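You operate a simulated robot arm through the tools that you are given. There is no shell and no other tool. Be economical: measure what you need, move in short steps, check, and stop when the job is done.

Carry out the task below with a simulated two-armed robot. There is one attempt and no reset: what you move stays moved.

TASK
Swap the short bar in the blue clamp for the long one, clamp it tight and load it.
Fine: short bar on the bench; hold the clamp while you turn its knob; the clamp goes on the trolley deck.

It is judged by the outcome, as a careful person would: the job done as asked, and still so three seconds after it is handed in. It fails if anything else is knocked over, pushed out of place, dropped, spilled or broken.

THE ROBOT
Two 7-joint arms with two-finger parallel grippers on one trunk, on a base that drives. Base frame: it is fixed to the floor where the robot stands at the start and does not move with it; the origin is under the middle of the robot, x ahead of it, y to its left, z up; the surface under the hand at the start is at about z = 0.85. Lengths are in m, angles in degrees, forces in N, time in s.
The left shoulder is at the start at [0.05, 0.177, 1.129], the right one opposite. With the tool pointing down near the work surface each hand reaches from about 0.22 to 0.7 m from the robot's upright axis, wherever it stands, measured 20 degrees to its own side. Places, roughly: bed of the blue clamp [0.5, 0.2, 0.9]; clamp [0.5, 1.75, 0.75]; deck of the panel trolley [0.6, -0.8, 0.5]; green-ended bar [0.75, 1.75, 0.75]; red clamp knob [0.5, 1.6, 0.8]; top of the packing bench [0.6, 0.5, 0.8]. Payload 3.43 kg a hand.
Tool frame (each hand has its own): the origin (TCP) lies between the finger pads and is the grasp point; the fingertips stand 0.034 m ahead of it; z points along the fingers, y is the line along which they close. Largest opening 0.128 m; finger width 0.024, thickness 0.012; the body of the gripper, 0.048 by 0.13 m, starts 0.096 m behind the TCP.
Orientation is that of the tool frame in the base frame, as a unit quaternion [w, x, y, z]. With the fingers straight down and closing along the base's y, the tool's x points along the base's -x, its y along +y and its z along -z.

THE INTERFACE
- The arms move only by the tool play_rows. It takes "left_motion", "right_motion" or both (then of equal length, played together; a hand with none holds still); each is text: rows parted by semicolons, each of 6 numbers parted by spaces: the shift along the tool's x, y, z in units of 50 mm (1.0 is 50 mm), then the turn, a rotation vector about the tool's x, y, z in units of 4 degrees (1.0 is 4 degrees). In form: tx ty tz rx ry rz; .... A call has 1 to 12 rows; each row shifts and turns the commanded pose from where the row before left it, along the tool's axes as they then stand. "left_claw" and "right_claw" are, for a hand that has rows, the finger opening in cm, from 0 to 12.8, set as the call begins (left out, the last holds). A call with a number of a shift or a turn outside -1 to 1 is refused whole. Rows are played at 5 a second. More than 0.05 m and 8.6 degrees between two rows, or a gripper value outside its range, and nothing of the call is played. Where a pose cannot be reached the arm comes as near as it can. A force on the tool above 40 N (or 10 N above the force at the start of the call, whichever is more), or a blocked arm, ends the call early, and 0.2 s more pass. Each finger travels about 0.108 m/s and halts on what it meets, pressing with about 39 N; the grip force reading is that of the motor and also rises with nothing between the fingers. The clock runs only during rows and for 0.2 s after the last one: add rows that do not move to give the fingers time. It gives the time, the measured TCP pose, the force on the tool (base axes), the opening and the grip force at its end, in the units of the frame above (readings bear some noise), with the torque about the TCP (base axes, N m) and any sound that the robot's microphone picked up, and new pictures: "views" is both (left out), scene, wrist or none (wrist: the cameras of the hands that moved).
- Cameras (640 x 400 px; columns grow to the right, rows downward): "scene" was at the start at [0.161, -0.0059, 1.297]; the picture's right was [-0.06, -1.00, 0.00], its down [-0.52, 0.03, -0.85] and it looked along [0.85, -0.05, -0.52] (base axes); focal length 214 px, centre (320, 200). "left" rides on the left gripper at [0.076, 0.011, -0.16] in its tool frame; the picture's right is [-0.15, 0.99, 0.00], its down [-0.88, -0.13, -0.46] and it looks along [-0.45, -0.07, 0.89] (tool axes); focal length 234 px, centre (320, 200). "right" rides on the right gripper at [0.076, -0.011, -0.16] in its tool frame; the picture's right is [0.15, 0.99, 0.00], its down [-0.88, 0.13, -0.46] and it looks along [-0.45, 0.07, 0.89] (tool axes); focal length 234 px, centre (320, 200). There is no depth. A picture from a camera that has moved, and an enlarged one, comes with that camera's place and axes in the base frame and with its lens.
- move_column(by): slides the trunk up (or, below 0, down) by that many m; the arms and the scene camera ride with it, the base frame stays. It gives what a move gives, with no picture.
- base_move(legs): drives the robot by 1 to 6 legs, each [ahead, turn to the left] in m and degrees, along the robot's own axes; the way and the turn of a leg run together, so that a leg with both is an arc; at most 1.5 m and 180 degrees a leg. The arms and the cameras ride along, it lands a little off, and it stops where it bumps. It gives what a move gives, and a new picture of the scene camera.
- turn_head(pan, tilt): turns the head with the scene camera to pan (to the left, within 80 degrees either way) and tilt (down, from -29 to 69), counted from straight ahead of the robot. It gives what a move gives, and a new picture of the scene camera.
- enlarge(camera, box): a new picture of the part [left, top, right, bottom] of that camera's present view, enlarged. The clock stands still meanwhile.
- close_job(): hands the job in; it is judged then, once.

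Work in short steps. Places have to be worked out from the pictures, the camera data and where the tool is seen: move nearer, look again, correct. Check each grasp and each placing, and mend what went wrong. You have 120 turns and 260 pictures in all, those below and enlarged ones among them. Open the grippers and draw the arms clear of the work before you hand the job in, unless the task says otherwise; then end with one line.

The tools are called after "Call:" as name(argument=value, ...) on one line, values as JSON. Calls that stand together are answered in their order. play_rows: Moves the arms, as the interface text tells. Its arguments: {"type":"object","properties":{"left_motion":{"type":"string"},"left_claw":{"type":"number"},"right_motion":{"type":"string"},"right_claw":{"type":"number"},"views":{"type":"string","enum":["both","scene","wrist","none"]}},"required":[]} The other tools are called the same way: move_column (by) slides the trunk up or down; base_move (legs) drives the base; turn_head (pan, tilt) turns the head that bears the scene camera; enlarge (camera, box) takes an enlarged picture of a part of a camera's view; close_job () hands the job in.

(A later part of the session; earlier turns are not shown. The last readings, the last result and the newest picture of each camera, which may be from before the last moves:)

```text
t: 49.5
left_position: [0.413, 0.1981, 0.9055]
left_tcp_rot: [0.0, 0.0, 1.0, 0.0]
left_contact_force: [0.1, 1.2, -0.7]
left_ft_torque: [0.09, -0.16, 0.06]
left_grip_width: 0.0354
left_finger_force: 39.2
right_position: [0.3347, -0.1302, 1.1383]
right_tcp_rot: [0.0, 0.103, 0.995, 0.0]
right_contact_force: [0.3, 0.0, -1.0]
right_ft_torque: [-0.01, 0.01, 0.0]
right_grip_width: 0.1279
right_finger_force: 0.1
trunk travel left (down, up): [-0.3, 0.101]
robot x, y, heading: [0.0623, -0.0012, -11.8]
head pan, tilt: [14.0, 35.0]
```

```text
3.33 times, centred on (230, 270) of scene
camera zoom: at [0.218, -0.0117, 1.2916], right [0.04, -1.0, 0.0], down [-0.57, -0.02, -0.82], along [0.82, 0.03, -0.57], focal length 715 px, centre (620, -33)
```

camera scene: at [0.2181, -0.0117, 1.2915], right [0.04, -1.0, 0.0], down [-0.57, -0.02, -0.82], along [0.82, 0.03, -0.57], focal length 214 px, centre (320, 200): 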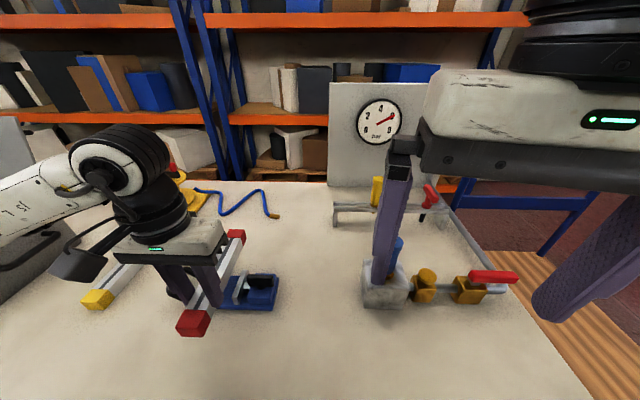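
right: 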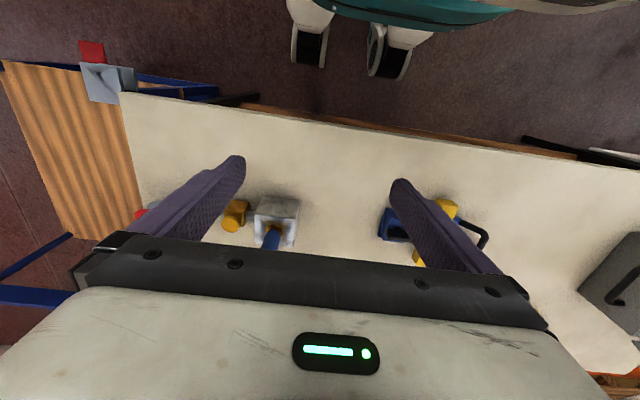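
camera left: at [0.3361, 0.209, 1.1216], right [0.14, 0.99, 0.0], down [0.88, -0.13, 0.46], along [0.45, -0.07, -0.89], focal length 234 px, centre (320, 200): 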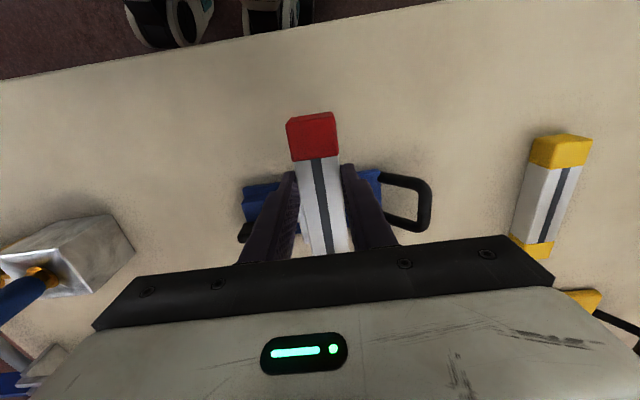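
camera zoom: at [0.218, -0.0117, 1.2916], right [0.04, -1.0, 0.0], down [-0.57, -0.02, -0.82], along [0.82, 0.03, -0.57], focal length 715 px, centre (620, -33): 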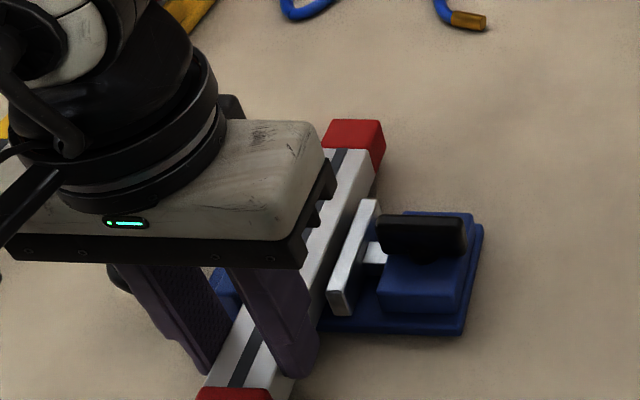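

Torque flipped: the bar has just touched the bed. Ease 1 mm more, then release and rise.

Call:
play_rows(left_motion="0 0 0.02 0 0 0; 0 0 0 0 0 0", views="none")

Call:
play_rows(left_motion="0 0 0 0 0 0; 0 0 0 0 0 0; 0 0 -0.6 0 0 0; 0 0 -1 0 0 0; 0.6 0 -0.8 0 0 0", left_claw=6, views="both")

Call:
enlarge(camera="scene", box=[150, 210, 310, 330])

Call:
enlarge(camera="left", box=[180, 80, 460, 260])

```text
t: 50.1
left_position: [0.4148, 0.1998, 0.9065]
left_tcp_rot: [0.002, -0.001, 1.0, 0.0]
left_contact_force: [-2.3, 1.7, 21.1]
left_ft_torque: [0.16, -0.52, 0.02]
left_grip_width: 0.0352
left_finger_force: 38.7
right_position: [0.333, -0.1318, 1.1378]
right_tcp_rot: [0.0, 0.104, 0.995, -0.001]
right_contact_force: [-0.3, 0.0, 0.1]
right_ft_torque: [0.01, 0.03, 0.04]
right_grip_width: 0.128
right_finger_force: 0.1
trunk travel left (down, up): [-0.3, 0.101]
robot x, y, heading: [0.0589, 0.0016, -12.0]
head pan, tilt: [14.0, 35.0]
```

```text
t: 51.3
left_position: [0.3847, 0.201, 1.0255]
left_tcp_rot: [-0.001, -0.002, 1.0, 0.001]
left_contact_force: [0.2, 0.2, 0.6]
left_ft_torque: [-0.04, -0.03, -0.05]
left_grip_width: 0.0599
left_finger_force: 0.2
right_position: [0.3342, -0.1316, 1.1382]
right_tcp_rot: [0.0, 0.104, 0.995, 0.0]
right_contact_force: [0.5, 0.3, -0.3]
right_ft_torque: [0.0, 0.01, -0.02]
right_grip_width: 0.1281
right_finger_force: 0.1
trunk travel left (down, up): [-0.3, 0.101]
robot x, y, heading: [0.0598, -0.0019, -11.9]
head pan, tilt: [14.0, 35.0]
camera scene: at [0.2175, -0.0118, 1.2916], right [0.04, -1.0, 0.0], down [-0.57, -0.02, -0.82], along [0.82, 0.03, -0.57], focal length 214 px, centre (320, 200)
camera left: at [0.3077, 0.2141, 1.1849], right [0.14, 0.99, 0.0], down [0.88, -0.13, 0.45], along [0.45, -0.07, -0.89], focal length 234 px, centre (320, 200)
```

scene: 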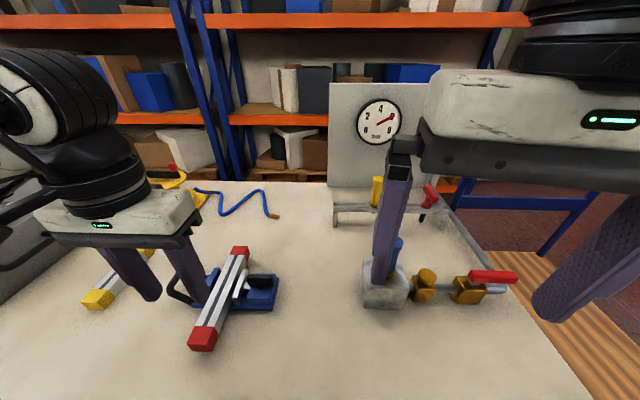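
left: 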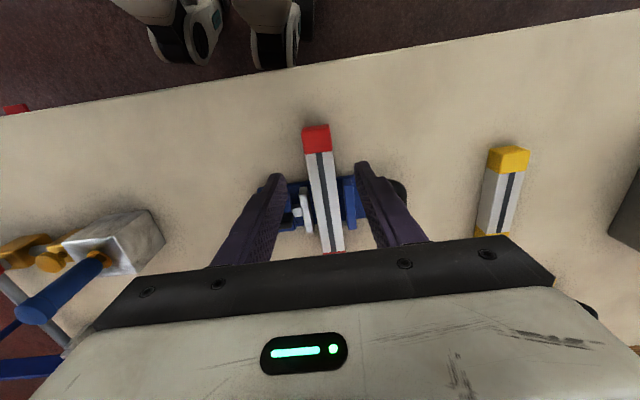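

```text
3.33 times, centred on (230, 270) of scene
camera zoom: at [0.2175, -0.0118, 1.2916], right [0.04, -1.0, 0.0], down [-0.57, -0.02, -0.82], along [0.82, 0.03, -0.57], focal length 715 px, centre (620, -33)
```

zoom: 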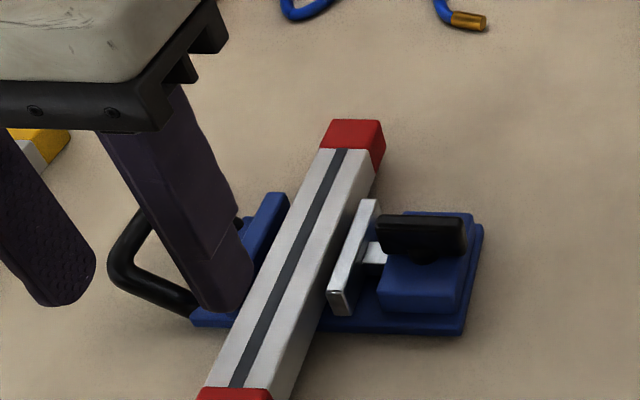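

```text
2.22 times, centred on (320, 170) of left
camera zoom: at [0.3077, 0.2141, 1.1849], right [0.14, 0.99, 0.0], down [0.88, -0.13, 0.45], along [0.45, -0.07, -0.89], focal length 520 px, centre (320, 267)
```

zoom: 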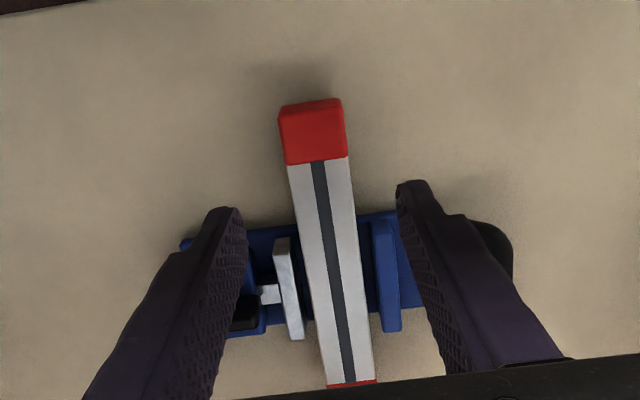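

The long bar is seated between the jaws, centred (x 0.354–0.568). Next, the left hand will hold the handle loop from outside (closing along x); I rise, move over it and turn +90°.

Call:
play_rows(left_motion="0 0 -0.8 0 0 0; 0 0 -0.6 0 0 0; -0.6 0.6 0 0 0 0; -0.6 0.6 0 0 0 0; -0.58 0.6 0 0 0 0; 0 0 0 0 0 1; 0 0 0 0 0 1; 0 0 0 0 0 1; 0 0 0 0 0 1; 0 0 0 0 0 1; 0 0 0 0 0 1; 0 0 0 0 0 1", left_claw=10, views="none")

Call:
play_rows(left_motion="0 0 0 0 0 1; 0 0 0 0 0 1; 0 0 0 0 0 1; 0 0 0 0 0 1; 0 0 0 0 0 1; 0 0 0 0 0 1; 0 0 0 0 0 1; 0 0 0 0 0 1; 0 0 0 0 0 1; 0 0 0 0 0 1; 0 0 0 0 0 1; 0 0 0 0 0 1", views="none")

Call:
play_rows(left_motion="0 0 0 0 0 1; 0 0 0 0 0 1; 0 0 0 0 0 1; 0 0 0 0 0 0.5", views="both")

Call:
enlarge(camera="left", box=[180, 80, 460, 260])

```text
t: 53.9
left_position: [0.4738, 0.2892, 1.0931]
left_tcp_rot: [0.0, 0.241, 0.97, 0.0]
left_contact_force: [0.0, 0.4, 0.0]
left_ft_torque: [0.01, -0.02, -0.02]
left_grip_width: 0.1001
left_finger_force: 0.2
right_position: [0.335, -0.1313, 1.139]
right_tcp_rot: [-0.002, 0.104, 0.995, 0.0]
right_contact_force: [0.6, 1.1, -0.1]
right_ft_torque: [-0.01, 0.01, 0.0]
right_grip_width: 0.1281
right_finger_force: 0.1
trunk travel left (down, up): [-0.3, 0.101]
robot x, y, heading: [0.0594, -0.0015, -11.8]
head pan, tilt: [14.0, 35.0]
```

```text
t: 56.5
left_position: [0.4085, 0.1935, 1.0742]
left_tcp_rot: [-0.001, 0.615, 0.788, 0.0]
left_contact_force: [-0.3, 0.4, 0.5]
left_ft_torque: [0.02, 0.0, -0.02]
left_grip_width: 0.1
left_finger_force: 0.0
left hand out of reach, approached as far as the arm can: row 5, 6, 7, 8, 9, 10, 11, 12
right_position: [0.3355, -0.1316, 1.1384]
right_tcp_rot: [-0.001, 0.104, 0.995, 0.0]
right_contact_force: [0.6, -0.7, -0.2]
right_ft_torque: [0.01, 0.03, -0.02]
right_grip_width: 0.1282
right_finger_force: 0.0
trunk travel left (down, up): [-0.3, 0.101]
robot x, y, heading: [0.0588, -0.0037, -12.1]
head pan, tilt: [14.0, 35.0]
```

```text
t: 57.5
left_position: [0.3756, 0.1601, 1.067]
left_tcp_rot: [0.0, 0.706, 0.708, 0.001]
left_contact_force: [1.0, 0.0, 0.8]
left_ft_torque: [-0.04, 0.03, -0.02]
left_grip_width: 0.1
left_finger_force: 0.1
left hand out of reach, approached as far as the arm can: row 1, 2, 3, 4
right_position: [0.3352, -0.1311, 1.1381]
right_tcp_rot: [-0.001, 0.104, 0.995, 0.001]
right_contact_force: [0.1, 0.3, -0.6]
right_ft_torque: [0.01, -0.01, 0.03]
right_grip_width: 0.1282
right_finger_force: 0.0
trunk travel left (down, up): [-0.3, 0.101]
robot x, y, heading: [0.0579, -0.0027, -11.8]
head pan, tilt: [14.0, 35.0]
camera scene: at [0.218, -0.0118, 1.2915], right [0.04, -1.0, 0.0], down [-0.57, -0.02, -0.82], along [0.82, 0.03, -0.57], focal length 214 px, centre (320, 200)
camera left: at [0.3838, 0.2367, 1.2266], right [0.99, -0.14, 0.0], down [-0.13, -0.88, 0.46], along [-0.07, -0.45, -0.89], focal length 234 px, centre (320, 200)
```

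scene: 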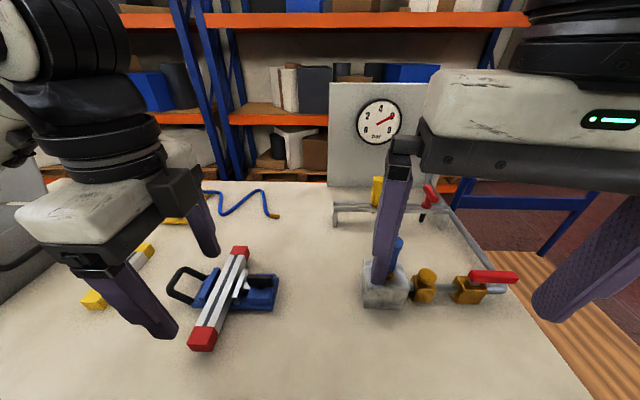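
left: 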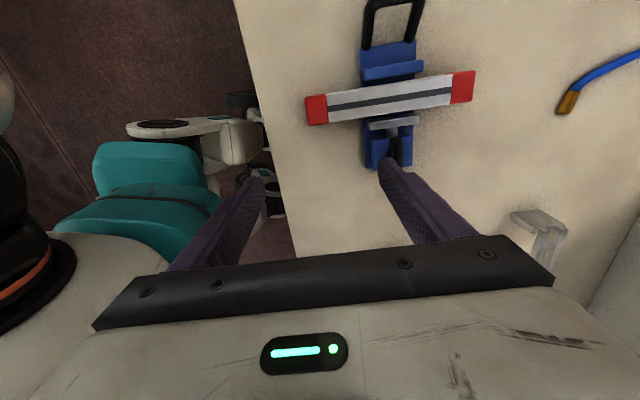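

```text
2.22 times, centred on (320, 170) of left
camera zoom: at [0.3838, 0.2367, 1.2266], right [0.99, -0.14, 0.0], down [-0.13, -0.88, 0.46], along [-0.07, -0.45, -0.89], focal length 520 px, centre (320, 267)
```

zoom: 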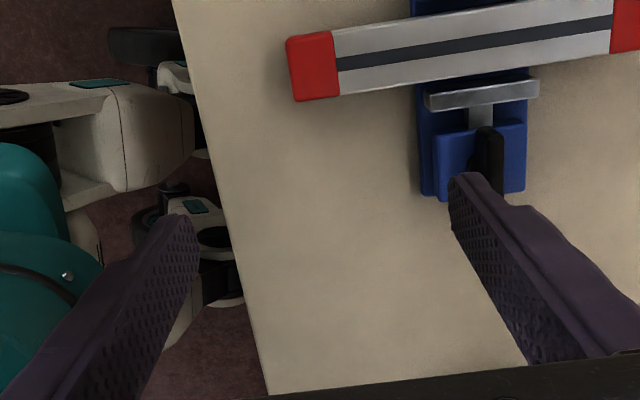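

+90° is past a wrist limit there. I'll go back to yaw 0 and instead grip the handle's outer bar, closing along y.

Call:
play_rows(left_motion="0 0 -0.8 0 0 -1; 0 0 0 0 0 -1; 0 0 0 0 0 -1; 0 0 0 0 0 -1; 0 0 0 0 0 -1; 0 0 0 0 0 -1; 0 0 0 0 0 -1; 0 0 0 0 0 -1; 0 0 0 0 0 -1; 0 0 0 0 0 -1; 0 0 0 0 0 -1; 0 0 0 0 0 -1", views="none")

Call:
play_rows(left_motion="0 0 0 0 0 -1; 0 0 0 0 0 -1; 0 0 0 0 0 -1; 0 0 0 0 0 -1; 0 0 0 0 0 -1; 0 0 0 0 0 -1; 0 0 0 0 0 -1; 0 0 0 0 0 -1; 0 0 0 0 0 -1; 0 0 0 0 0 -1; 0 0 0 0 0 -0.5; 0 0 0 0 0 0", left_claw=3.4, views="none")

```text
t: 60.1
left_position: [0.374, 0.1599, 1.1066]
left_tcp_rot: [0.0, 0.357, 0.934, 0.001]
left_contact_force: [-0.4, 1.1, -0.2]
left_ft_torque: [0.02, 0.0, 0.0]
left_grip_width: 0.1002
left_finger_force: 0.1
right_position: [0.3342, -0.1314, 1.1381]
right_tcp_rot: [-0.002, 0.104, 0.995, 0.0]
right_contact_force: [-1.1, 0.1, 0.3]
right_ft_torque: [0.05, 0.04, 0.02]
right_grip_width: 0.1282
right_finger_force: 0.0
trunk travel left (down, up): [-0.3, 0.101]
robot x, y, heading: [0.0612, -0.0003, -11.8]
head pan, tilt: [14.0, 35.0]
```

```text
t: 62.7
left_position: [0.3733, 0.1598, 1.1073]
left_tcp_rot: [0.0, -0.001, 1.0, 0.001]
left_contact_force: [0.3, -0.6, -0.4]
left_ft_torque: [-0.01, 0.01, -0.03]
left_grip_width: 0.0339
left_finger_force: 0.0
right_position: [0.3348, -0.1314, 1.1383]
right_tcp_rot: [-0.001, 0.103, 0.995, 0.0]
right_contact_force: [-0.7, -0.4, -0.6]
right_ft_torque: [-0.01, -0.02, 0.01]
right_grip_width: 0.128
right_finger_force: 0.1
trunk travel left (down, up): [-0.3, 0.101]
robot x, y, heading: [0.0607, -0.0015, -11.8]
head pan, tilt: [14.0, 35.0]
```

Now move over the handle's outer bar (est. x 0.474, y 0.304) and look from low height.

Call:
play_rows(left_motion="-0.5 0.72 0 0 0 0; -0.5 0.72 0 0 0 0; -0.5 0.72 0 0 0 0; -0.51 0.71 0 0 0 0; 0 0 0.8 0 0 0; 0 0 0.8 0 0 0; 0 0 0.6 0 0 0; 0 0 0 0 0 0", views="both")

Call:
enlarge(camera="left", box=[230, 120, 410, 260])

Call:
enlarge(camera="scene", box=[120, 210, 300, 340])

```text
t: 64.5
left_position: [0.4754, 0.3024, 0.9981]
left_tcp_rot: [0.0, 0.0, 1.0, 0.0]
left_contact_force: [0.2, 0.7, 0.4]
left_ft_torque: [-0.03, 0.01, 0.01]
left_grip_width: 0.0339
left_finger_force: 0.1
right_position: [0.3351, -0.1321, 1.1382]
right_tcp_rot: [-0.001, 0.103, 0.995, -0.001]
right_contact_force: [0.0, 0.1, 0.2]
right_ft_torque: [-0.01, -0.01, 0.0]
right_grip_width: 0.128
right_finger_force: 0.0
trunk travel left (down, up): [-0.3, 0.101]
robot x, y, heading: [0.0584, 0.001, -11.7]
head pan, tilt: [14.0, 35.0]
camera scene: at [0.218, -0.0117, 1.2915], right [0.04, -1.0, 0.0], down [-0.57, -0.02, -0.82], along [0.82, 0.03, -0.57], focal length 214 px, centre (320, 200)
camera left: at [0.3965, 0.3153, 1.1571], right [0.14, 0.99, 0.0], down [0.88, -0.13, 0.46], along [0.45, -0.07, -0.89], focal length 234 px, centre (320, 200)
```

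scene: 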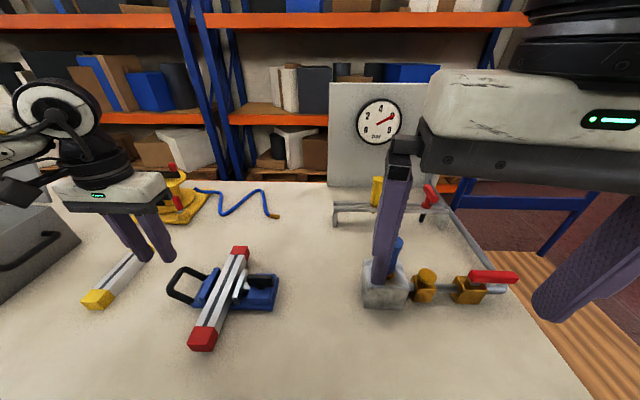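
left: 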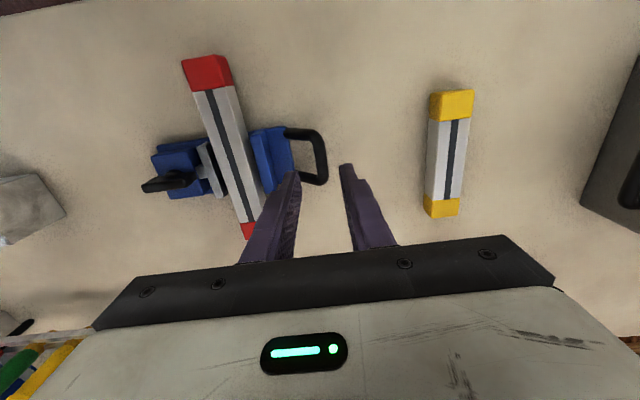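

```text
2.86 times, centred on (320, 190) of left
camera zoom: at [0.3965, 0.3153, 1.1571], right [0.14, 0.99, 0.0], down [0.88, -0.13, 0.46], along [0.45, -0.07, -0.89], focal length 669 px, centre (320, 229)
```

zoom: 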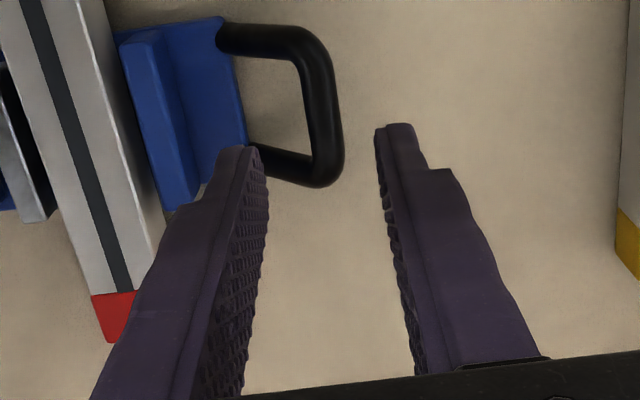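

```text
3.08 times, centred on (210, 275) of scene
camera zoom: at [0.218, -0.0117, 1.2915], right [0.04, -1.0, 0.0], down [-0.57, -0.02, -0.82], along [0.82, 0.03, -0.57], focal length 660 px, centre (658, -31)
```

zoom: 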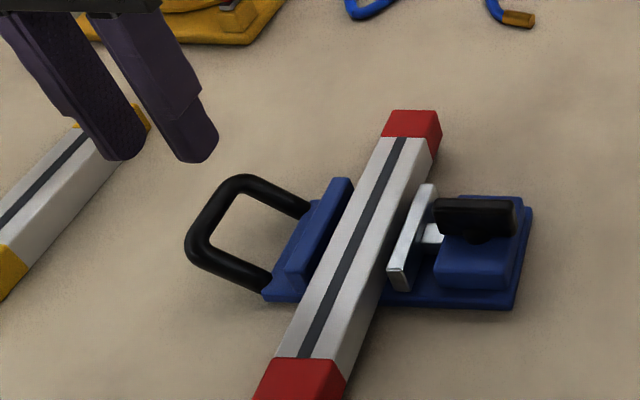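

Handle outer bar is at x≈0.472, y≈0.302, right under the open fingers. Descend and close.

Call:
play_rows(left_motion="0.05 0 0.6 0 0 0; 0 0 0.6 0 0 0; 0 0 0.4 0 0 0; 0 0 0.4 0 0 0; 0 0 0 0 0 0", views="none")

Call:
enlarge(camera="scene", box=[120, 210, 300, 340])

```text
t: 65.7
left_position: [0.4708, 0.3045, 0.8986]
left_tcp_rot: [-0.001, -0.001, 1.0, 0.0]
left_contact_force: [-0.7, 0.9, -0.1]
left_ft_torque: [0.0, -0.02, -0.01]
left_grip_width: 0.034
left_finger_force: 0.0
right_position: [0.3347, -0.1311, 1.1378]
right_tcp_rot: [-0.001, 0.103, 0.995, 0.0]
right_contact_force: [0.9, 0.9, -0.4]
right_ft_torque: [0.03, 0.03, -0.01]
right_grip_width: 0.1279
right_finger_force: 0.0
trunk travel left (down, up): [-0.3, 0.101]
robot x, y, heading: [0.059, -0.0032, -12.0]
head pan, tilt: [14.0, 35.0]
```

```text
3.08 times, centred on (210, 275) of scene
camera zoom: at [0.218, -0.0118, 1.2915], right [0.04, -1.0, 0.0], down [-0.57, -0.02, -0.82], along [0.82, 0.03, -0.57], focal length 660 px, centre (658, -31)
```

zoom: 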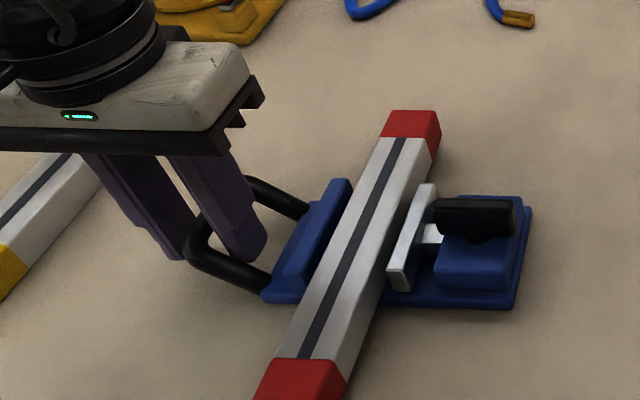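

Inner finger is through the loop. Close the left hand on it, and turn the right hand (+78°) so it closes along x for the knob.

Call:
play_rows(left_motion="0 0 0 0 0 0; 0 0 0 0 0 0; 0 0 0 0 0 0; 0 0 0 0 0 0; 0 0 0 0 0 0; 0 0 0 0 0 0; 0 0 0 0 0 0; 0 0 0 0 0 0; 0 0 0 0 0 0; 0 0 0 0 0 0; 0 0 0 0 0 0; 0 0 0 0 0 0", left_claw=0, right_motion="0 0 0 0 0 1; 0 0 0 0 0 1; 0 0 0 0 0 1; 0 0 0 0 0 1; 0 0 0 0 0 1; 0 0 0 0 0 1; 0 0 0 0 0 1; 0 0 0 0 0 1; 0 0 0 0 0 1; 0 0 0 0 0 1; 0 0 0 0 0 1; 0 0 0 0 0 1", right_claw=7, views="none")

Call:
play_rows(right_motion="0 0 0 0 0 1; 0 0 0 0 0 1; 0 0 0 0 0 1; 0 0 0 0 0 1; 0 0 0 0 0 1; 0 0 0 0 0 1; 0 0 0 0 0 1; 0 0 0 0 0 0.5", views="both")

```text
t: 68.3
left_position: [0.4714, 0.3046, 0.8969]
left_tcp_rot: [0.0, -0.001, 1.0, -0.001]
left_contact_force: [0.6, -0.7, 0.3]
left_ft_torque: [-0.07, -0.05, 0.16]
left_grip_width: 0.014
left_finger_force: 39.3
right_position: [0.3341, -0.1311, 1.1386]
right_tcp_rot: [0.0, 0.499, 0.866, 0.001]
right_contact_force: [-0.3, 0.2, 0.5]
right_ft_torque: [0.05, 0.01, -0.02]
right_grip_width: 0.0701
right_finger_force: 0.0
trunk travel left (down, up): [-0.3, 0.101]
robot x, y, heading: [0.0588, 0.0017, -11.8]
head pan, tilt: [14.0, 35.0]
```

```text
t: 70.1
left_position: [0.4713, 0.3046, 0.8974]
left_tcp_rot: [-0.002, -0.001, 1.0, 0.0]
left_contact_force: [0.7, 0.2, -0.1]
left_ft_torque: [-0.06, -0.04, 0.18]
left_grip_width: 0.014
left_finger_force: 38.7
right_position: [0.3365, -0.1314, 1.1374]
right_tcp_rot: [0.0, 0.707, 0.707, -0.001]
right_contact_force: [-0.1, 0.4, 0.5]
right_ft_torque: [0.02, 0.03, 0.02]
right_grip_width: 0.0702
right_finger_force: 0.1
trunk travel left (down, up): [-0.3, 0.101]
robot x, y, heading: [0.0593, 0.0007, -11.7]
head pan, tilt: [14.0, 35.0]
camera scene: at [0.2182, -0.0116, 1.2915], right [0.04, -1.0, 0.0], down [-0.57, -0.02, -0.82], along [0.82, 0.03, -0.57], focal length 214 px, centre (320, 200)
camera right: at [0.324, -0.0547, 1.2971], right [0.99, 0.15, 0.0], down [0.13, -0.88, 0.46], along [0.07, -0.45, -0.89], focal length 234 px, centre (320, 200)
```

scene: 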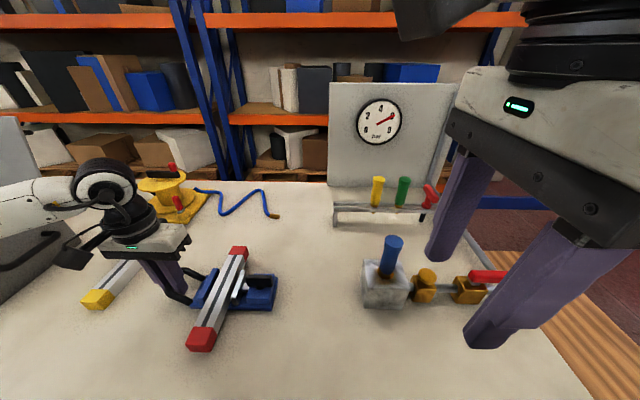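
right: 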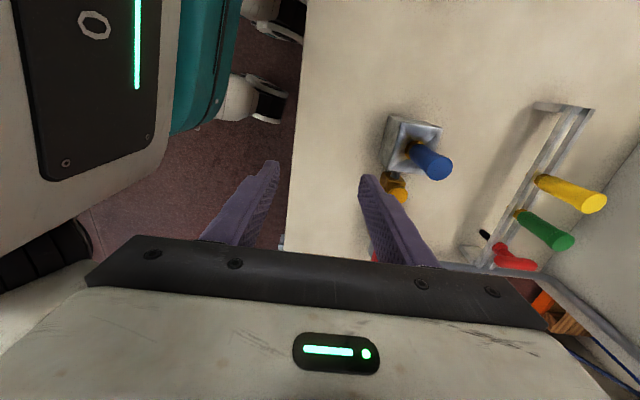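

Right hand is turned. Move it toward the knob (est. x 0.477, y 0.121), staying high and checking clearance to the left hand.

Call:
play_rows(right_motion="0.7 0.6 0 0 0 0; 0.7 0.6 0 0 0 0; 0.7 0.6 0 0 0 0; 0.7 0.6 0 0 0 0; 0.7 0.41 0 0 0 0; 0.7 0 0 0 0 0; 0 0 0 0 0 0", views="both")

Call:
enlarge(camera="right", box=[200, 40, 440, 240])

```text
t: 71.9
left_position: [0.4714, 0.305, 0.8974]
left_tcp_rot: [0.0, 0.0, 1.0, 0.0]
left_contact_force: [0.0, -0.1, 0.0]
left_ft_torque: [0.06, -0.2, 0.02]
left_grip_width: 0.014
left_finger_force: 38.8
right_position: [0.499, 0.0373, 1.1502]
right_tcp_rot: [-0.02, 0.737, 0.676, 0.012]
right_contact_force: [0.0, 0.4, 0.4]
right_ft_torque: [-0.03, -0.02, -0.01]
right_grip_width: 0.0701
right_finger_force: 0.0
trunk travel left (down, up): [-0.3, 0.101]
robot x, y, heading: [0.0609, -0.0001, -12.1]
head pan, tilt: [14.0, 35.0]
stopped in row 7 (right hand): the arm was blocked; the commanded pose is now the measured one
camera scene: at [0.2181, -0.0118, 1.2915], right [0.04, -1.0, 0.0], down [-0.57, -0.02, -0.82], along [0.82, 0.03, -0.57], focal length 214 px, centre (320, 200)
camera right: at [0.4957, 0.1078, 1.3121], right [1.0, 0.06, -0.01], down [0.06, -0.91, 0.41], along [0.02, -0.41, -0.91], focal length 234 px, centre (320, 200)
```

scene: 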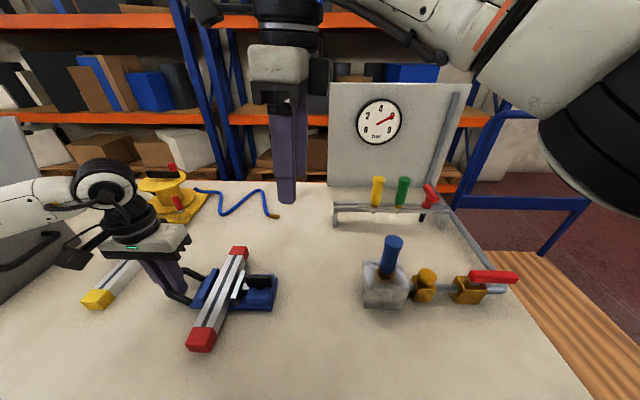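
right: 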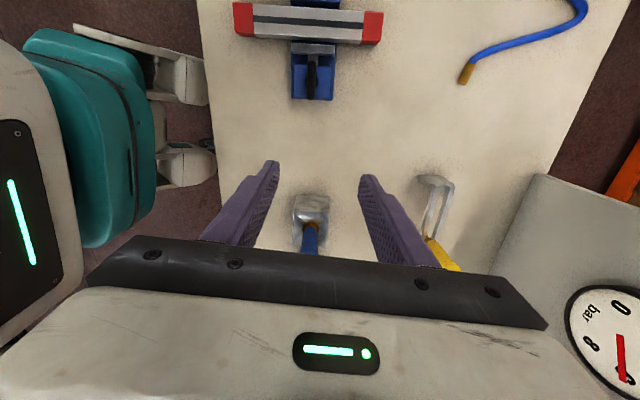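

```text
2.00 times, centred on (320, 140) of right
camera zoom: at [0.4957, 0.1078, 1.3121], right [1.0, 0.06, -0.01], down [0.06, -0.91, 0.41], along [0.02, -0.41, -0.91], focal length 468 px, centre (320, 320)
```

zoom: 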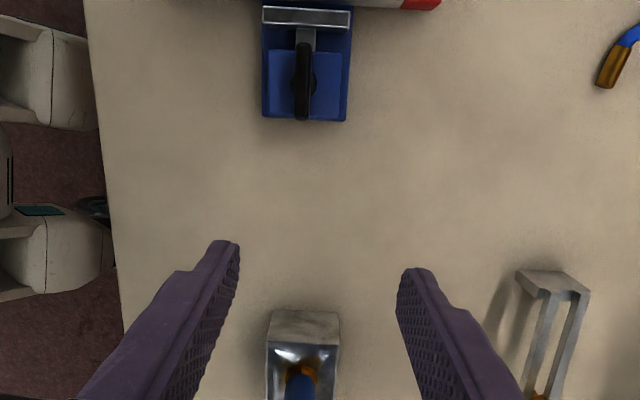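

The right arm is blocked reaching so far left with the base turned −12°. Better to release, withdraw both hands, and turn the base left to about +15° so both hands suit the clamp.

Call:
play_rows(left_motion="0 0 0 0 0 0; 0 0 0 0 0 0; 0 0 -0.6 0 0 0; 0 0 -1 0 0 0; 0 0 -1 0 0 0; 0 0 -1 0 0 0; 0 0 -1 0 0 0; 0 -0.8 -0.5 0 0 0; 0 -0.8 -0.5 0 0 0", left_claw=3.4, right_motion="-0.5 -0.5 0 0 -0.33 0; -0.5 -0.5 0 0 -0.33 0; -0.5 -0.5 0 0 0 0; -0.5 -0.5 0 0 0 0; -0.5 -0.4 0 0 0 0; -0.3 -0.4 0 0 0 0; 0 0 0 0 0 0; 0 0 0 0 0 0; 0 0 0 0 0 0", views="scene")

```text
t: 73.9
left_position: [0.4692, 0.2257, 1.1757]
left_tcp_rot: [-0.002, -0.001, 1.0, 0.0]
left_contact_force: [1.2, -0.3, 0.3]
left_ft_torque: [0.0, 0.04, 0.01]
left_grip_width: 0.034
left_finger_force: 0.2
right_position: [0.3474, -0.0889, 1.1499]
right_tcp_rot: [-0.005, 0.735, 0.678, -0.007]
right_contact_force: [0.5, 0.0, -0.3]
right_ft_torque: [-0.01, 0.05, 0.0]
right_grip_width: 0.0703
right_finger_force: 0.0
trunk travel left (down, up): [-0.3, 0.101]
robot x, y, heading: [0.0588, -0.0023, -12.2]
head pan, tilt: [14.0, 35.0]
camera scene: at [0.2199, -0.0119, 1.291], right [0.04, -1.0, 0.0], down [-0.58, -0.02, -0.82], along [0.82, 0.03, -0.58], focal length 214 px, centre (320, 200)
```

scene: 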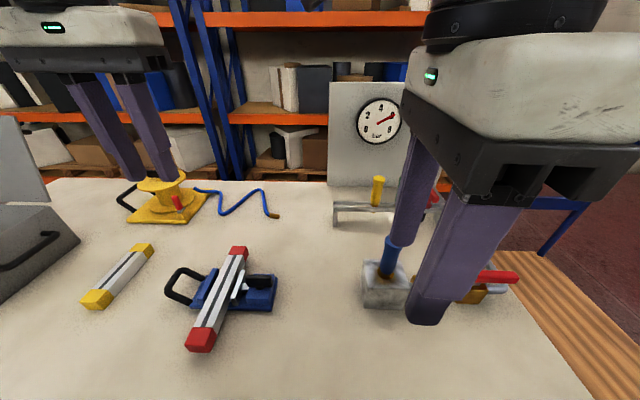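

Clamp undisturbed. Back off 2 cm and turn left 27°.

Call:
base_move(legs=[[-0.02, 0], [0, 27]])

Call:
turn_head(pan=0, tilt=45)

```text
t: 76.0
left_position: [0.3008, 0.3888, 1.1766]
left_tcp_rot: [0.0, -0.232, 0.973, -0.001]
left_contact_force: [-0.2, 0.9, 0.0]
left_ft_torque: [-0.03, 0.02, 0.01]
left_grip_width: 0.0339
left_finger_force: 0.0
right_position: [0.3354, 0.0532, 1.15]
right_tcp_rot: [-0.001, 0.559, 0.829, -0.006]
right_contact_force: [-0.4, 0.1, 0.0]
right_ft_torque: [-0.04, -0.03, 0.01]
right_grip_width: 0.07
right_finger_force: 0.1
trunk travel left (down, up): [-0.3, 0.101]
robot x, y, heading: [0.0399, 0.0058, 14.8]
head pan, tilt: [14.0, 35.0]
camera scene: at [0.1862, 0.0641, 1.2915], right [0.48, -0.88, 0.0], down [-0.5, -0.28, -0.82], along [0.72, 0.39, -0.57], focal length 214 px, centre (320, 200)
```

scene: 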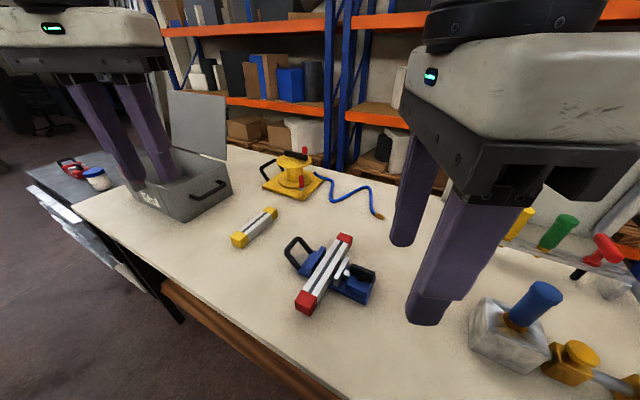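

```text
t: 76.8
left_position: [0.3028, 0.3882, 1.1769]
left_tcp_rot: [0.0, -0.232, 0.973, -0.001]
left_contact_force: [-0.8, -0.1, -1.5]
left_ft_torque: [0.04, 0.02, 0.01]
left_grip_width: 0.034
left_finger_force: 0.1
right_position: [0.3361, 0.053, 1.1503]
right_tcp_rot: [-0.002, 0.56, 0.829, -0.006]
right_contact_force: [0.0, 0.1, -0.1]
right_ft_torque: [-0.02, -0.01, 0.0]
right_grip_width: 0.07
right_finger_force: 0.0
trunk travel left (down, up): [-0.3, 0.101]
robot x, y, heading: [0.038, 0.0034, 14.7]
head pan, tilt: [0.0, 45.0]
camera scene: at [0.1878, 0.0422, 1.2767], right [0.26, -0.97, 0.0], down [-0.68, -0.18, -0.71], along [0.68, 0.18, -0.71], focal length 214 px, centre (320, 200)
```

scene: 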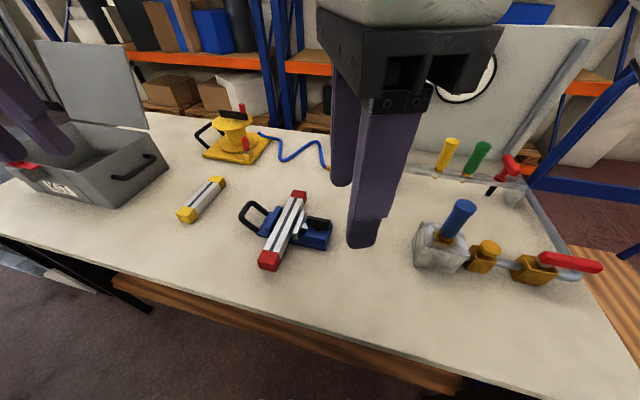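

Good posture now. Re-square both tools (left yaw 0, right ≈94.6° for the T-knob) and bring them over handle and knob at height.

Call:
play_rows(left_motion="0 0 0 0 0 0.96; 0 0 0 0 0 0.96; 0 0 0 0 0 0.96; 0 0 0 0 0 0.96; 0 0 0 0 0 0.96; 0 0 0 0 0 0.96; 0 0 0 0 0 0.94; -0.85 -0.425 0 0 0 0; -0.85 -0.425 0 0 0 0; -0.85 -0.425 0 0 0 0; -0.85 -0.425 0 0 0 0; 0 0 0 0 0 0", right_motion="0 0 0 0 0 0.95; 0 0 0 0 0 0.95; 0 0 0 0 0 0.95; 0 0 0 0 0 0.95; 0 0 0 0 0 0.95; 0 0 0 0 0 0.95; 0 0 0 0 0 0.95; 0.395 0.675 0 0 0 0; 0.395 0.675 0 0 0 0; 0.395 0.675 0 0 0 0; 0.395 0.675 0 0 0 0; 0 0 0 0 0 0", views="both")

Call:
enlarge(camera="right", box=[220, 60, 420, 240])

```text
t: 79.4
left_position: [0.4735, 0.3042, 1.1781]
left_tcp_rot: [0.0, 0.0, 1.0, -0.001]
left_contact_force: [-0.2, -0.5, 0.7]
left_ft_torque: [-0.01, -0.01, -0.01]
left_grip_width: 0.0342
left_finger_force: 0.1
right_position: [0.4766, 0.1195, 1.1502]
right_tcp_rot: [0.0, 0.735, 0.679, -0.006]
right_contact_force: [-0.7, -0.2, -0.1]
right_ft_torque: [-0.01, -0.03, 0.0]
right_grip_width: 0.0698
right_finger_force: 0.0
trunk travel left (down, up): [-0.3, 0.101]
robot x, y, heading: [0.0386, 0.0008, 14.8]
head pan, tilt: [0.0, 45.0]
camera scene: at [0.1873, 0.0423, 1.2768], right [0.25, -0.97, 0.0], down [-0.68, -0.18, -0.71], along [0.68, 0.18, -0.71], focal length 214 px, centre (320, 200)
camera right: at [0.4724, 0.1979, 1.3078], right [1.0, 0.07, -0.01], down [0.06, -0.88, 0.46], along [0.02, -0.46, -0.89], focal length 234 px, centre (320, 200)
camera left: at [0.3952, 0.3167, 1.3373], right [0.15, 0.99, 0.0], down [0.88, -0.13, 0.46], along [0.45, -0.07, -0.89], focal length 234 px, centre (320, 200)
```

scene: 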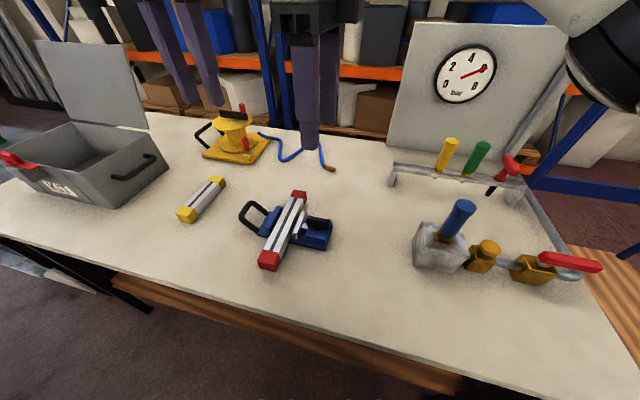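
right: 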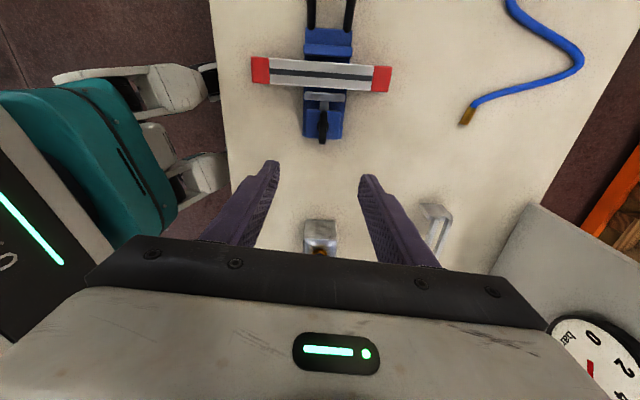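
left: 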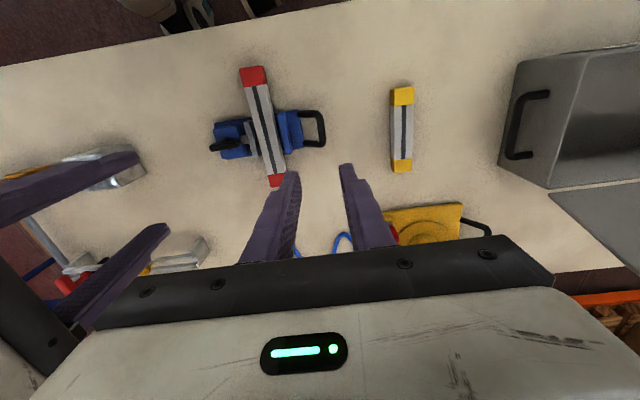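

```text
2.22 times, centred on (320, 150) of right
camera zoom: at [0.4724, 0.1979, 1.3078], right [1.0, 0.07, -0.01], down [0.06, -0.88, 0.46], along [0.02, -0.46, -0.89], focal length 520 px, centre (320, 311)
```

zoom: 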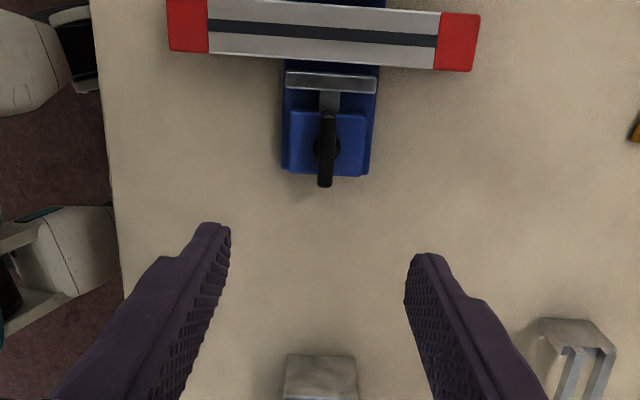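

Knob T centre ≈(0.477, 0.124), lying along y. Lower both: left onto the handle, right to just above the knob.

Call:
play_rows(left_motion="0 0 0.8 0 0 0; 0.03 0 0.8 0 0 0; 0 0 0.8 0 0 0; 0 0 0.8 0 0 0; 0 0 0.8 0 0 0; 0 0 0.8 0 0 0; 0 0 0.4 0 0 0; 0 0 0.4 0 0 0; 0 0 0 0 0 0", right_motion="0.1 0 0.5 0 0 -1; 0 0 0.5 0 0 0; 0 0 0.5 0 0 0; 0 0 0.5 0 0 0; 0 0 0.5 0 0 0; 0 0 0.5 0 0 0; 0 0 0.4 0 0 0; 0 0 0 0 0 0; 0 0 0 0 0 0", right_claw=6, views="both")

Call:
enlarge(camera="right", box=[220, 60, 420, 240])

Call:
enlarge(camera="scene", box=[220, 160, 380, 280])

```text
t: 81.4
left_position: [0.4718, 0.3022, 0.8974]
left_tcp_rot: [0.001, 0.001, 1.0, 0.0]
left_contact_force: [0.0, -0.3, 0.7]
left_ft_torque: [0.01, 0.02, 0.03]
left_grip_width: 0.0341
left_finger_force: 0.0
right_position: [0.4762, 0.1259, 0.9774]
right_tcp_rot: [-0.001, 0.711, 0.703, -0.007]
right_contact_force: [-0.4, 0.1, 0.1]
right_ft_torque: [0.01, 0.0, 0.04]
right_grip_width: 0.06
right_finger_force: 0.1
trunk travel left (down, up): [-0.3, 0.101]
robot x, y, heading: [0.04, 0.0055, 14.6]
head pan, tilt: [0.0, 45.0]
camera scene: at [0.1878, 0.0421, 1.2767], right [0.25, -0.97, 0.0], down [-0.68, -0.18, -0.71], along [0.68, 0.18, -0.71], focal length 214 px, centre (320, 200)
camera right: at [0.4659, 0.2025, 1.1351], right [0.99, 0.14, -0.01], down [0.13, -0.88, 0.46], along [0.05, -0.46, -0.89], focal length 234 px, centre (320, 200)
camera left: at [0.3933, 0.3154, 1.0565], right [0.15, 0.99, 0.0], down [0.88, -0.13, 0.46], along [0.45, -0.07, -0.89], focal length 234 px, centre (320, 200)
```

scene: 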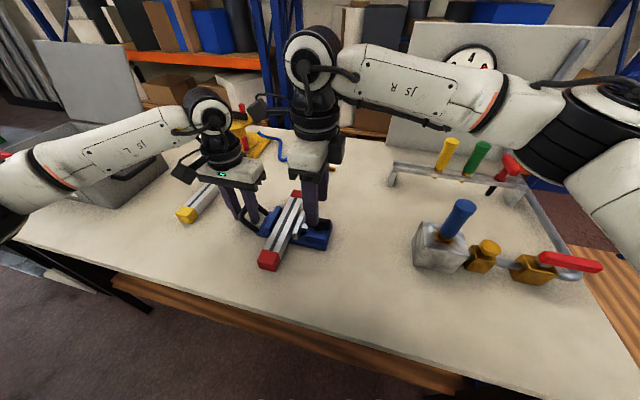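
right: 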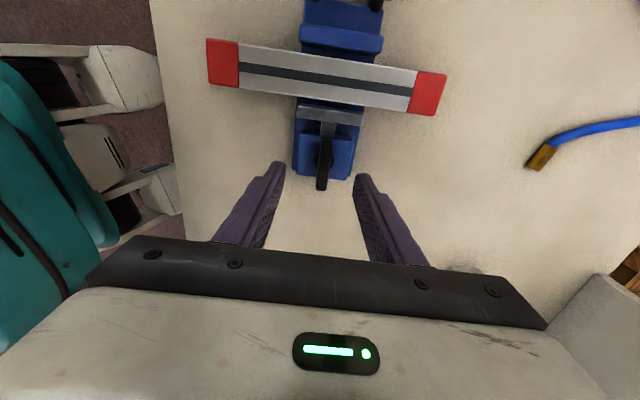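
left: 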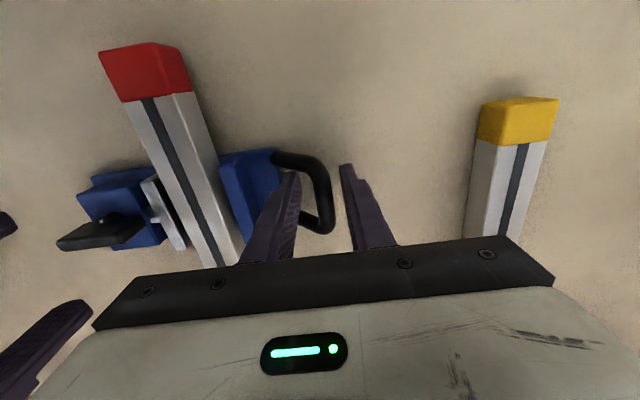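

```text
2.22 times, centred on (320, 150) of right
camera zoom: at [0.4659, 0.2025, 1.1351], right [0.99, 0.14, -0.01], down [0.13, -0.88, 0.46], along [0.05, -0.46, -0.89], focal length 520 px, centre (320, 311)
```

zoom: 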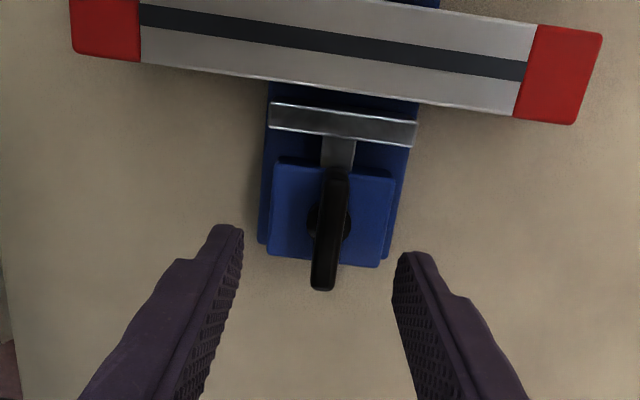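

```text
3.33 times, centred on (300, 220) of scene
camera zoom: at [0.1878, 0.0421, 1.2767], right [0.25, -0.97, 0.0], down [-0.68, -0.18, -0.71], along [0.68, 0.18, -0.71], focal length 715 px, centre (387, 133)
```

zoom: 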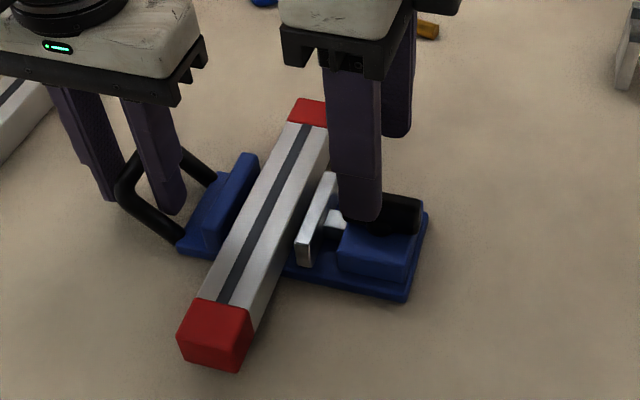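

Everything lines up. Close the left hand on the handle, lower the right to z≈0.927 and close on the knob.

Call:
play_rows(left_motion="0 0 0 0 0 0; 0 0 0 0 0 0; 0 0 0 0 0 0; 0 0 0 0 0 0", left_claw=0, right_motion="0 0.03 0.4 0 0 0; 0 0 0.3 0 0 0; 0 0 0.3 0 0 0; 0 0 0 0 0 0", right_claw=4.5, views="none")

Call:
enlarge(camera="right", box=[220, 60, 420, 240])

Call:
play_rows(right_motion="0 0 0 0 0 0; 0 0 0 0 0 0; 0 0 0 0 0 0", right_claw=0, views="none")

Call:
enlarge(camera="scene", box=[220, 160, 380, 280])

```text
t: 82.4
left_position: [0.471, 0.3021, 0.8964]
left_tcp_rot: [0.0, 0.0, 1.0, -0.001]
left_contact_force: [0.3, 2.2, 0.6]
left_ft_torque: [-0.04, 0.01, 0.09]
left_grip_width: 0.0137
left_finger_force: 38.8
right_position: [0.477, 0.1249, 0.9263]
right_tcp_rot: [0.0, 0.711, 0.704, -0.007]
right_contact_force: [-0.3, 0.2, 0.8]
right_ft_torque: [-0.03, -0.03, 0.0]
right_grip_width: 0.0451
right_finger_force: 0.1
trunk travel left (down, up): [-0.3, 0.101]
robot x, y, heading: [0.0371, 0.0028, 15.0]
head pan, tilt: [0.0, 45.0]
```

```text
2.22 times, centred on (320, 150) of right
camera zoom: at [0.4663, 0.2021, 1.0849], right [0.99, 0.14, -0.01], down [0.13, -0.88, 0.46], along [0.05, -0.46, -0.89], focal length 520 px, centre (320, 311)
```

zoom: 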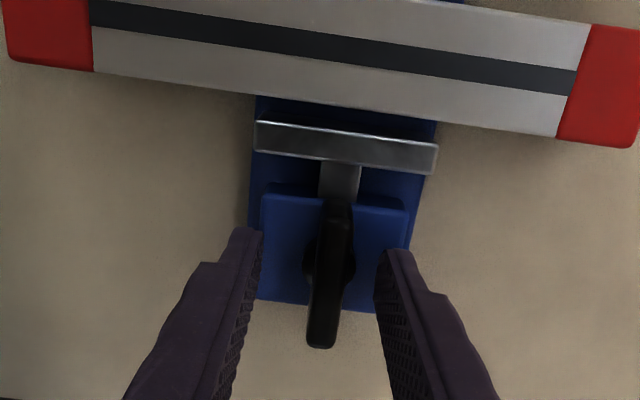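

```text
t: 83.2
left_position: [0.4708, 0.3024, 0.8969]
left_tcp_rot: [-0.001, 0.0, 1.0, -0.001]
left_contact_force: [-3.5, 2.7, 1.0]
left_ft_torque: [-0.07, 0.1, -0.59]
left_grip_width: 0.0142
left_finger_force: 39.1
right_position: [0.4771, 0.1241, 0.9272]
right_tcp_rot: [-0.001, 0.711, 0.703, -0.007]
right_contact_force: [4.1, -2.3, -0.5]
right_ft_torque: [-0.19, -0.48, 0.01]
right_grip_width: 0.0112
right_finger_force: 38.4
trunk travel left (down, up): [-0.3, 0.101]
robot x, y, heading: [0.039, 0.0048, 14.8]
head pan, tilt: [0.0, 45.0]
```

```text
3.33 times, centred on (300, 220) of scene
camera zoom: at [0.1879, 0.0422, 1.2767], right [0.25, -0.97, 0.0], down [-0.68, -0.18, -0.71], along [0.68, 0.18, -0.71], focal length 715 px, centre (387, 133)
```

zoom: 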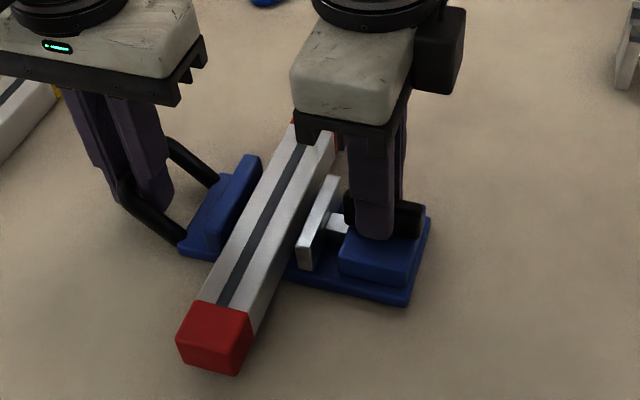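

Both are gripped. Turn the knob clockwise 32° and look at the jaw.

Call:
play_rows(right_motion="0 0 0 0 0 1; 0 0 0 0 0 1; 0 0 0 0 0 1; 0 0 0 0 0 1; 0 0 0 0 0 1; 0 0 0 0 0 1; 0 0 0 0 0 1; 0 0 0 0 0 1", views="none")

Call:
enlarge(camera="scene", box=[220, 160, 380, 280])

Call:
enlarge(camera="right", box=[220, 60, 420, 240])

```text
t: 85.0
left_position: [0.4723, 0.3032, 0.8975]
left_tcp_rot: [-0.001, -0.001, 1.0, 0.0]
left_contact_force: [-3.3, 2.4, 1.5]
left_ft_torque: [-0.01, -0.17, -0.66]
left_grip_width: 0.0138
left_finger_force: 39.0
right_position: [0.4767, 0.1244, 0.9281]
right_tcp_rot: [0.002, 0.878, 0.479, -0.007]
right_contact_force: [3.6, -3.3, -2.5]
right_ft_torque: [-0.53, -0.13, 0.04]
right_grip_width: 0.0112
right_finger_force: 38.5
trunk travel left (down, up): [-0.3, 0.101]
robot x, y, heading: [0.0388, 0.0076, 15.0]
head pan, tilt: [0.0, 45.0]
```

```text
3.33 times, centred on (300, 220) of scene
camera zoom: at [0.1882, 0.0422, 1.2766], right [0.25, -0.97, 0.0], down [-0.68, -0.18, -0.71], along [0.68, 0.18, -0.71], focal length 715 px, centre (387, 133)
```

zoom: 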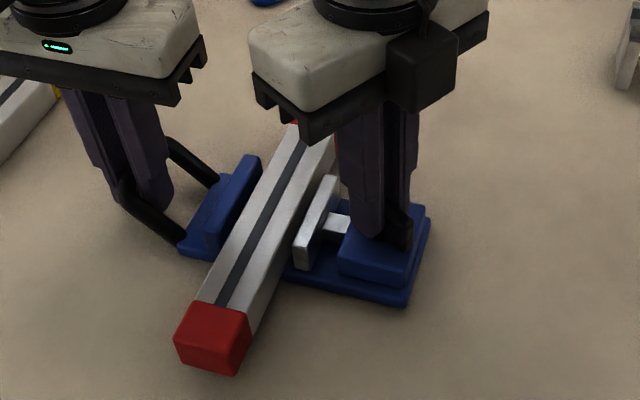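

```text
2.22 times, centred on (320, 150) of right
camera zoom: at [0.509, 0.1955, 1.0854], right [0.91, -0.41, -0.01], down [-0.36, -0.81, 0.47], along [-0.2, -0.42, -0.88], focal length 520 px, centre (320, 311)
```

zoom: 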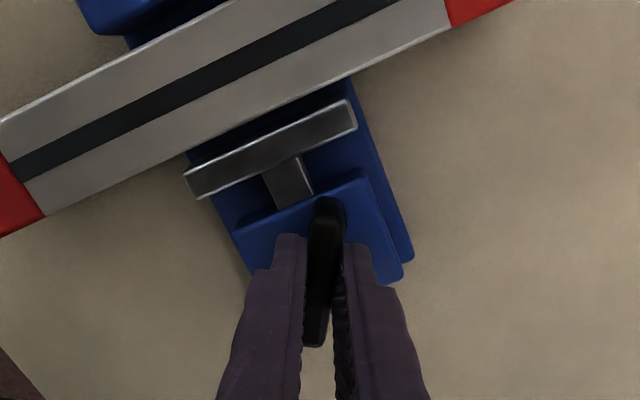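

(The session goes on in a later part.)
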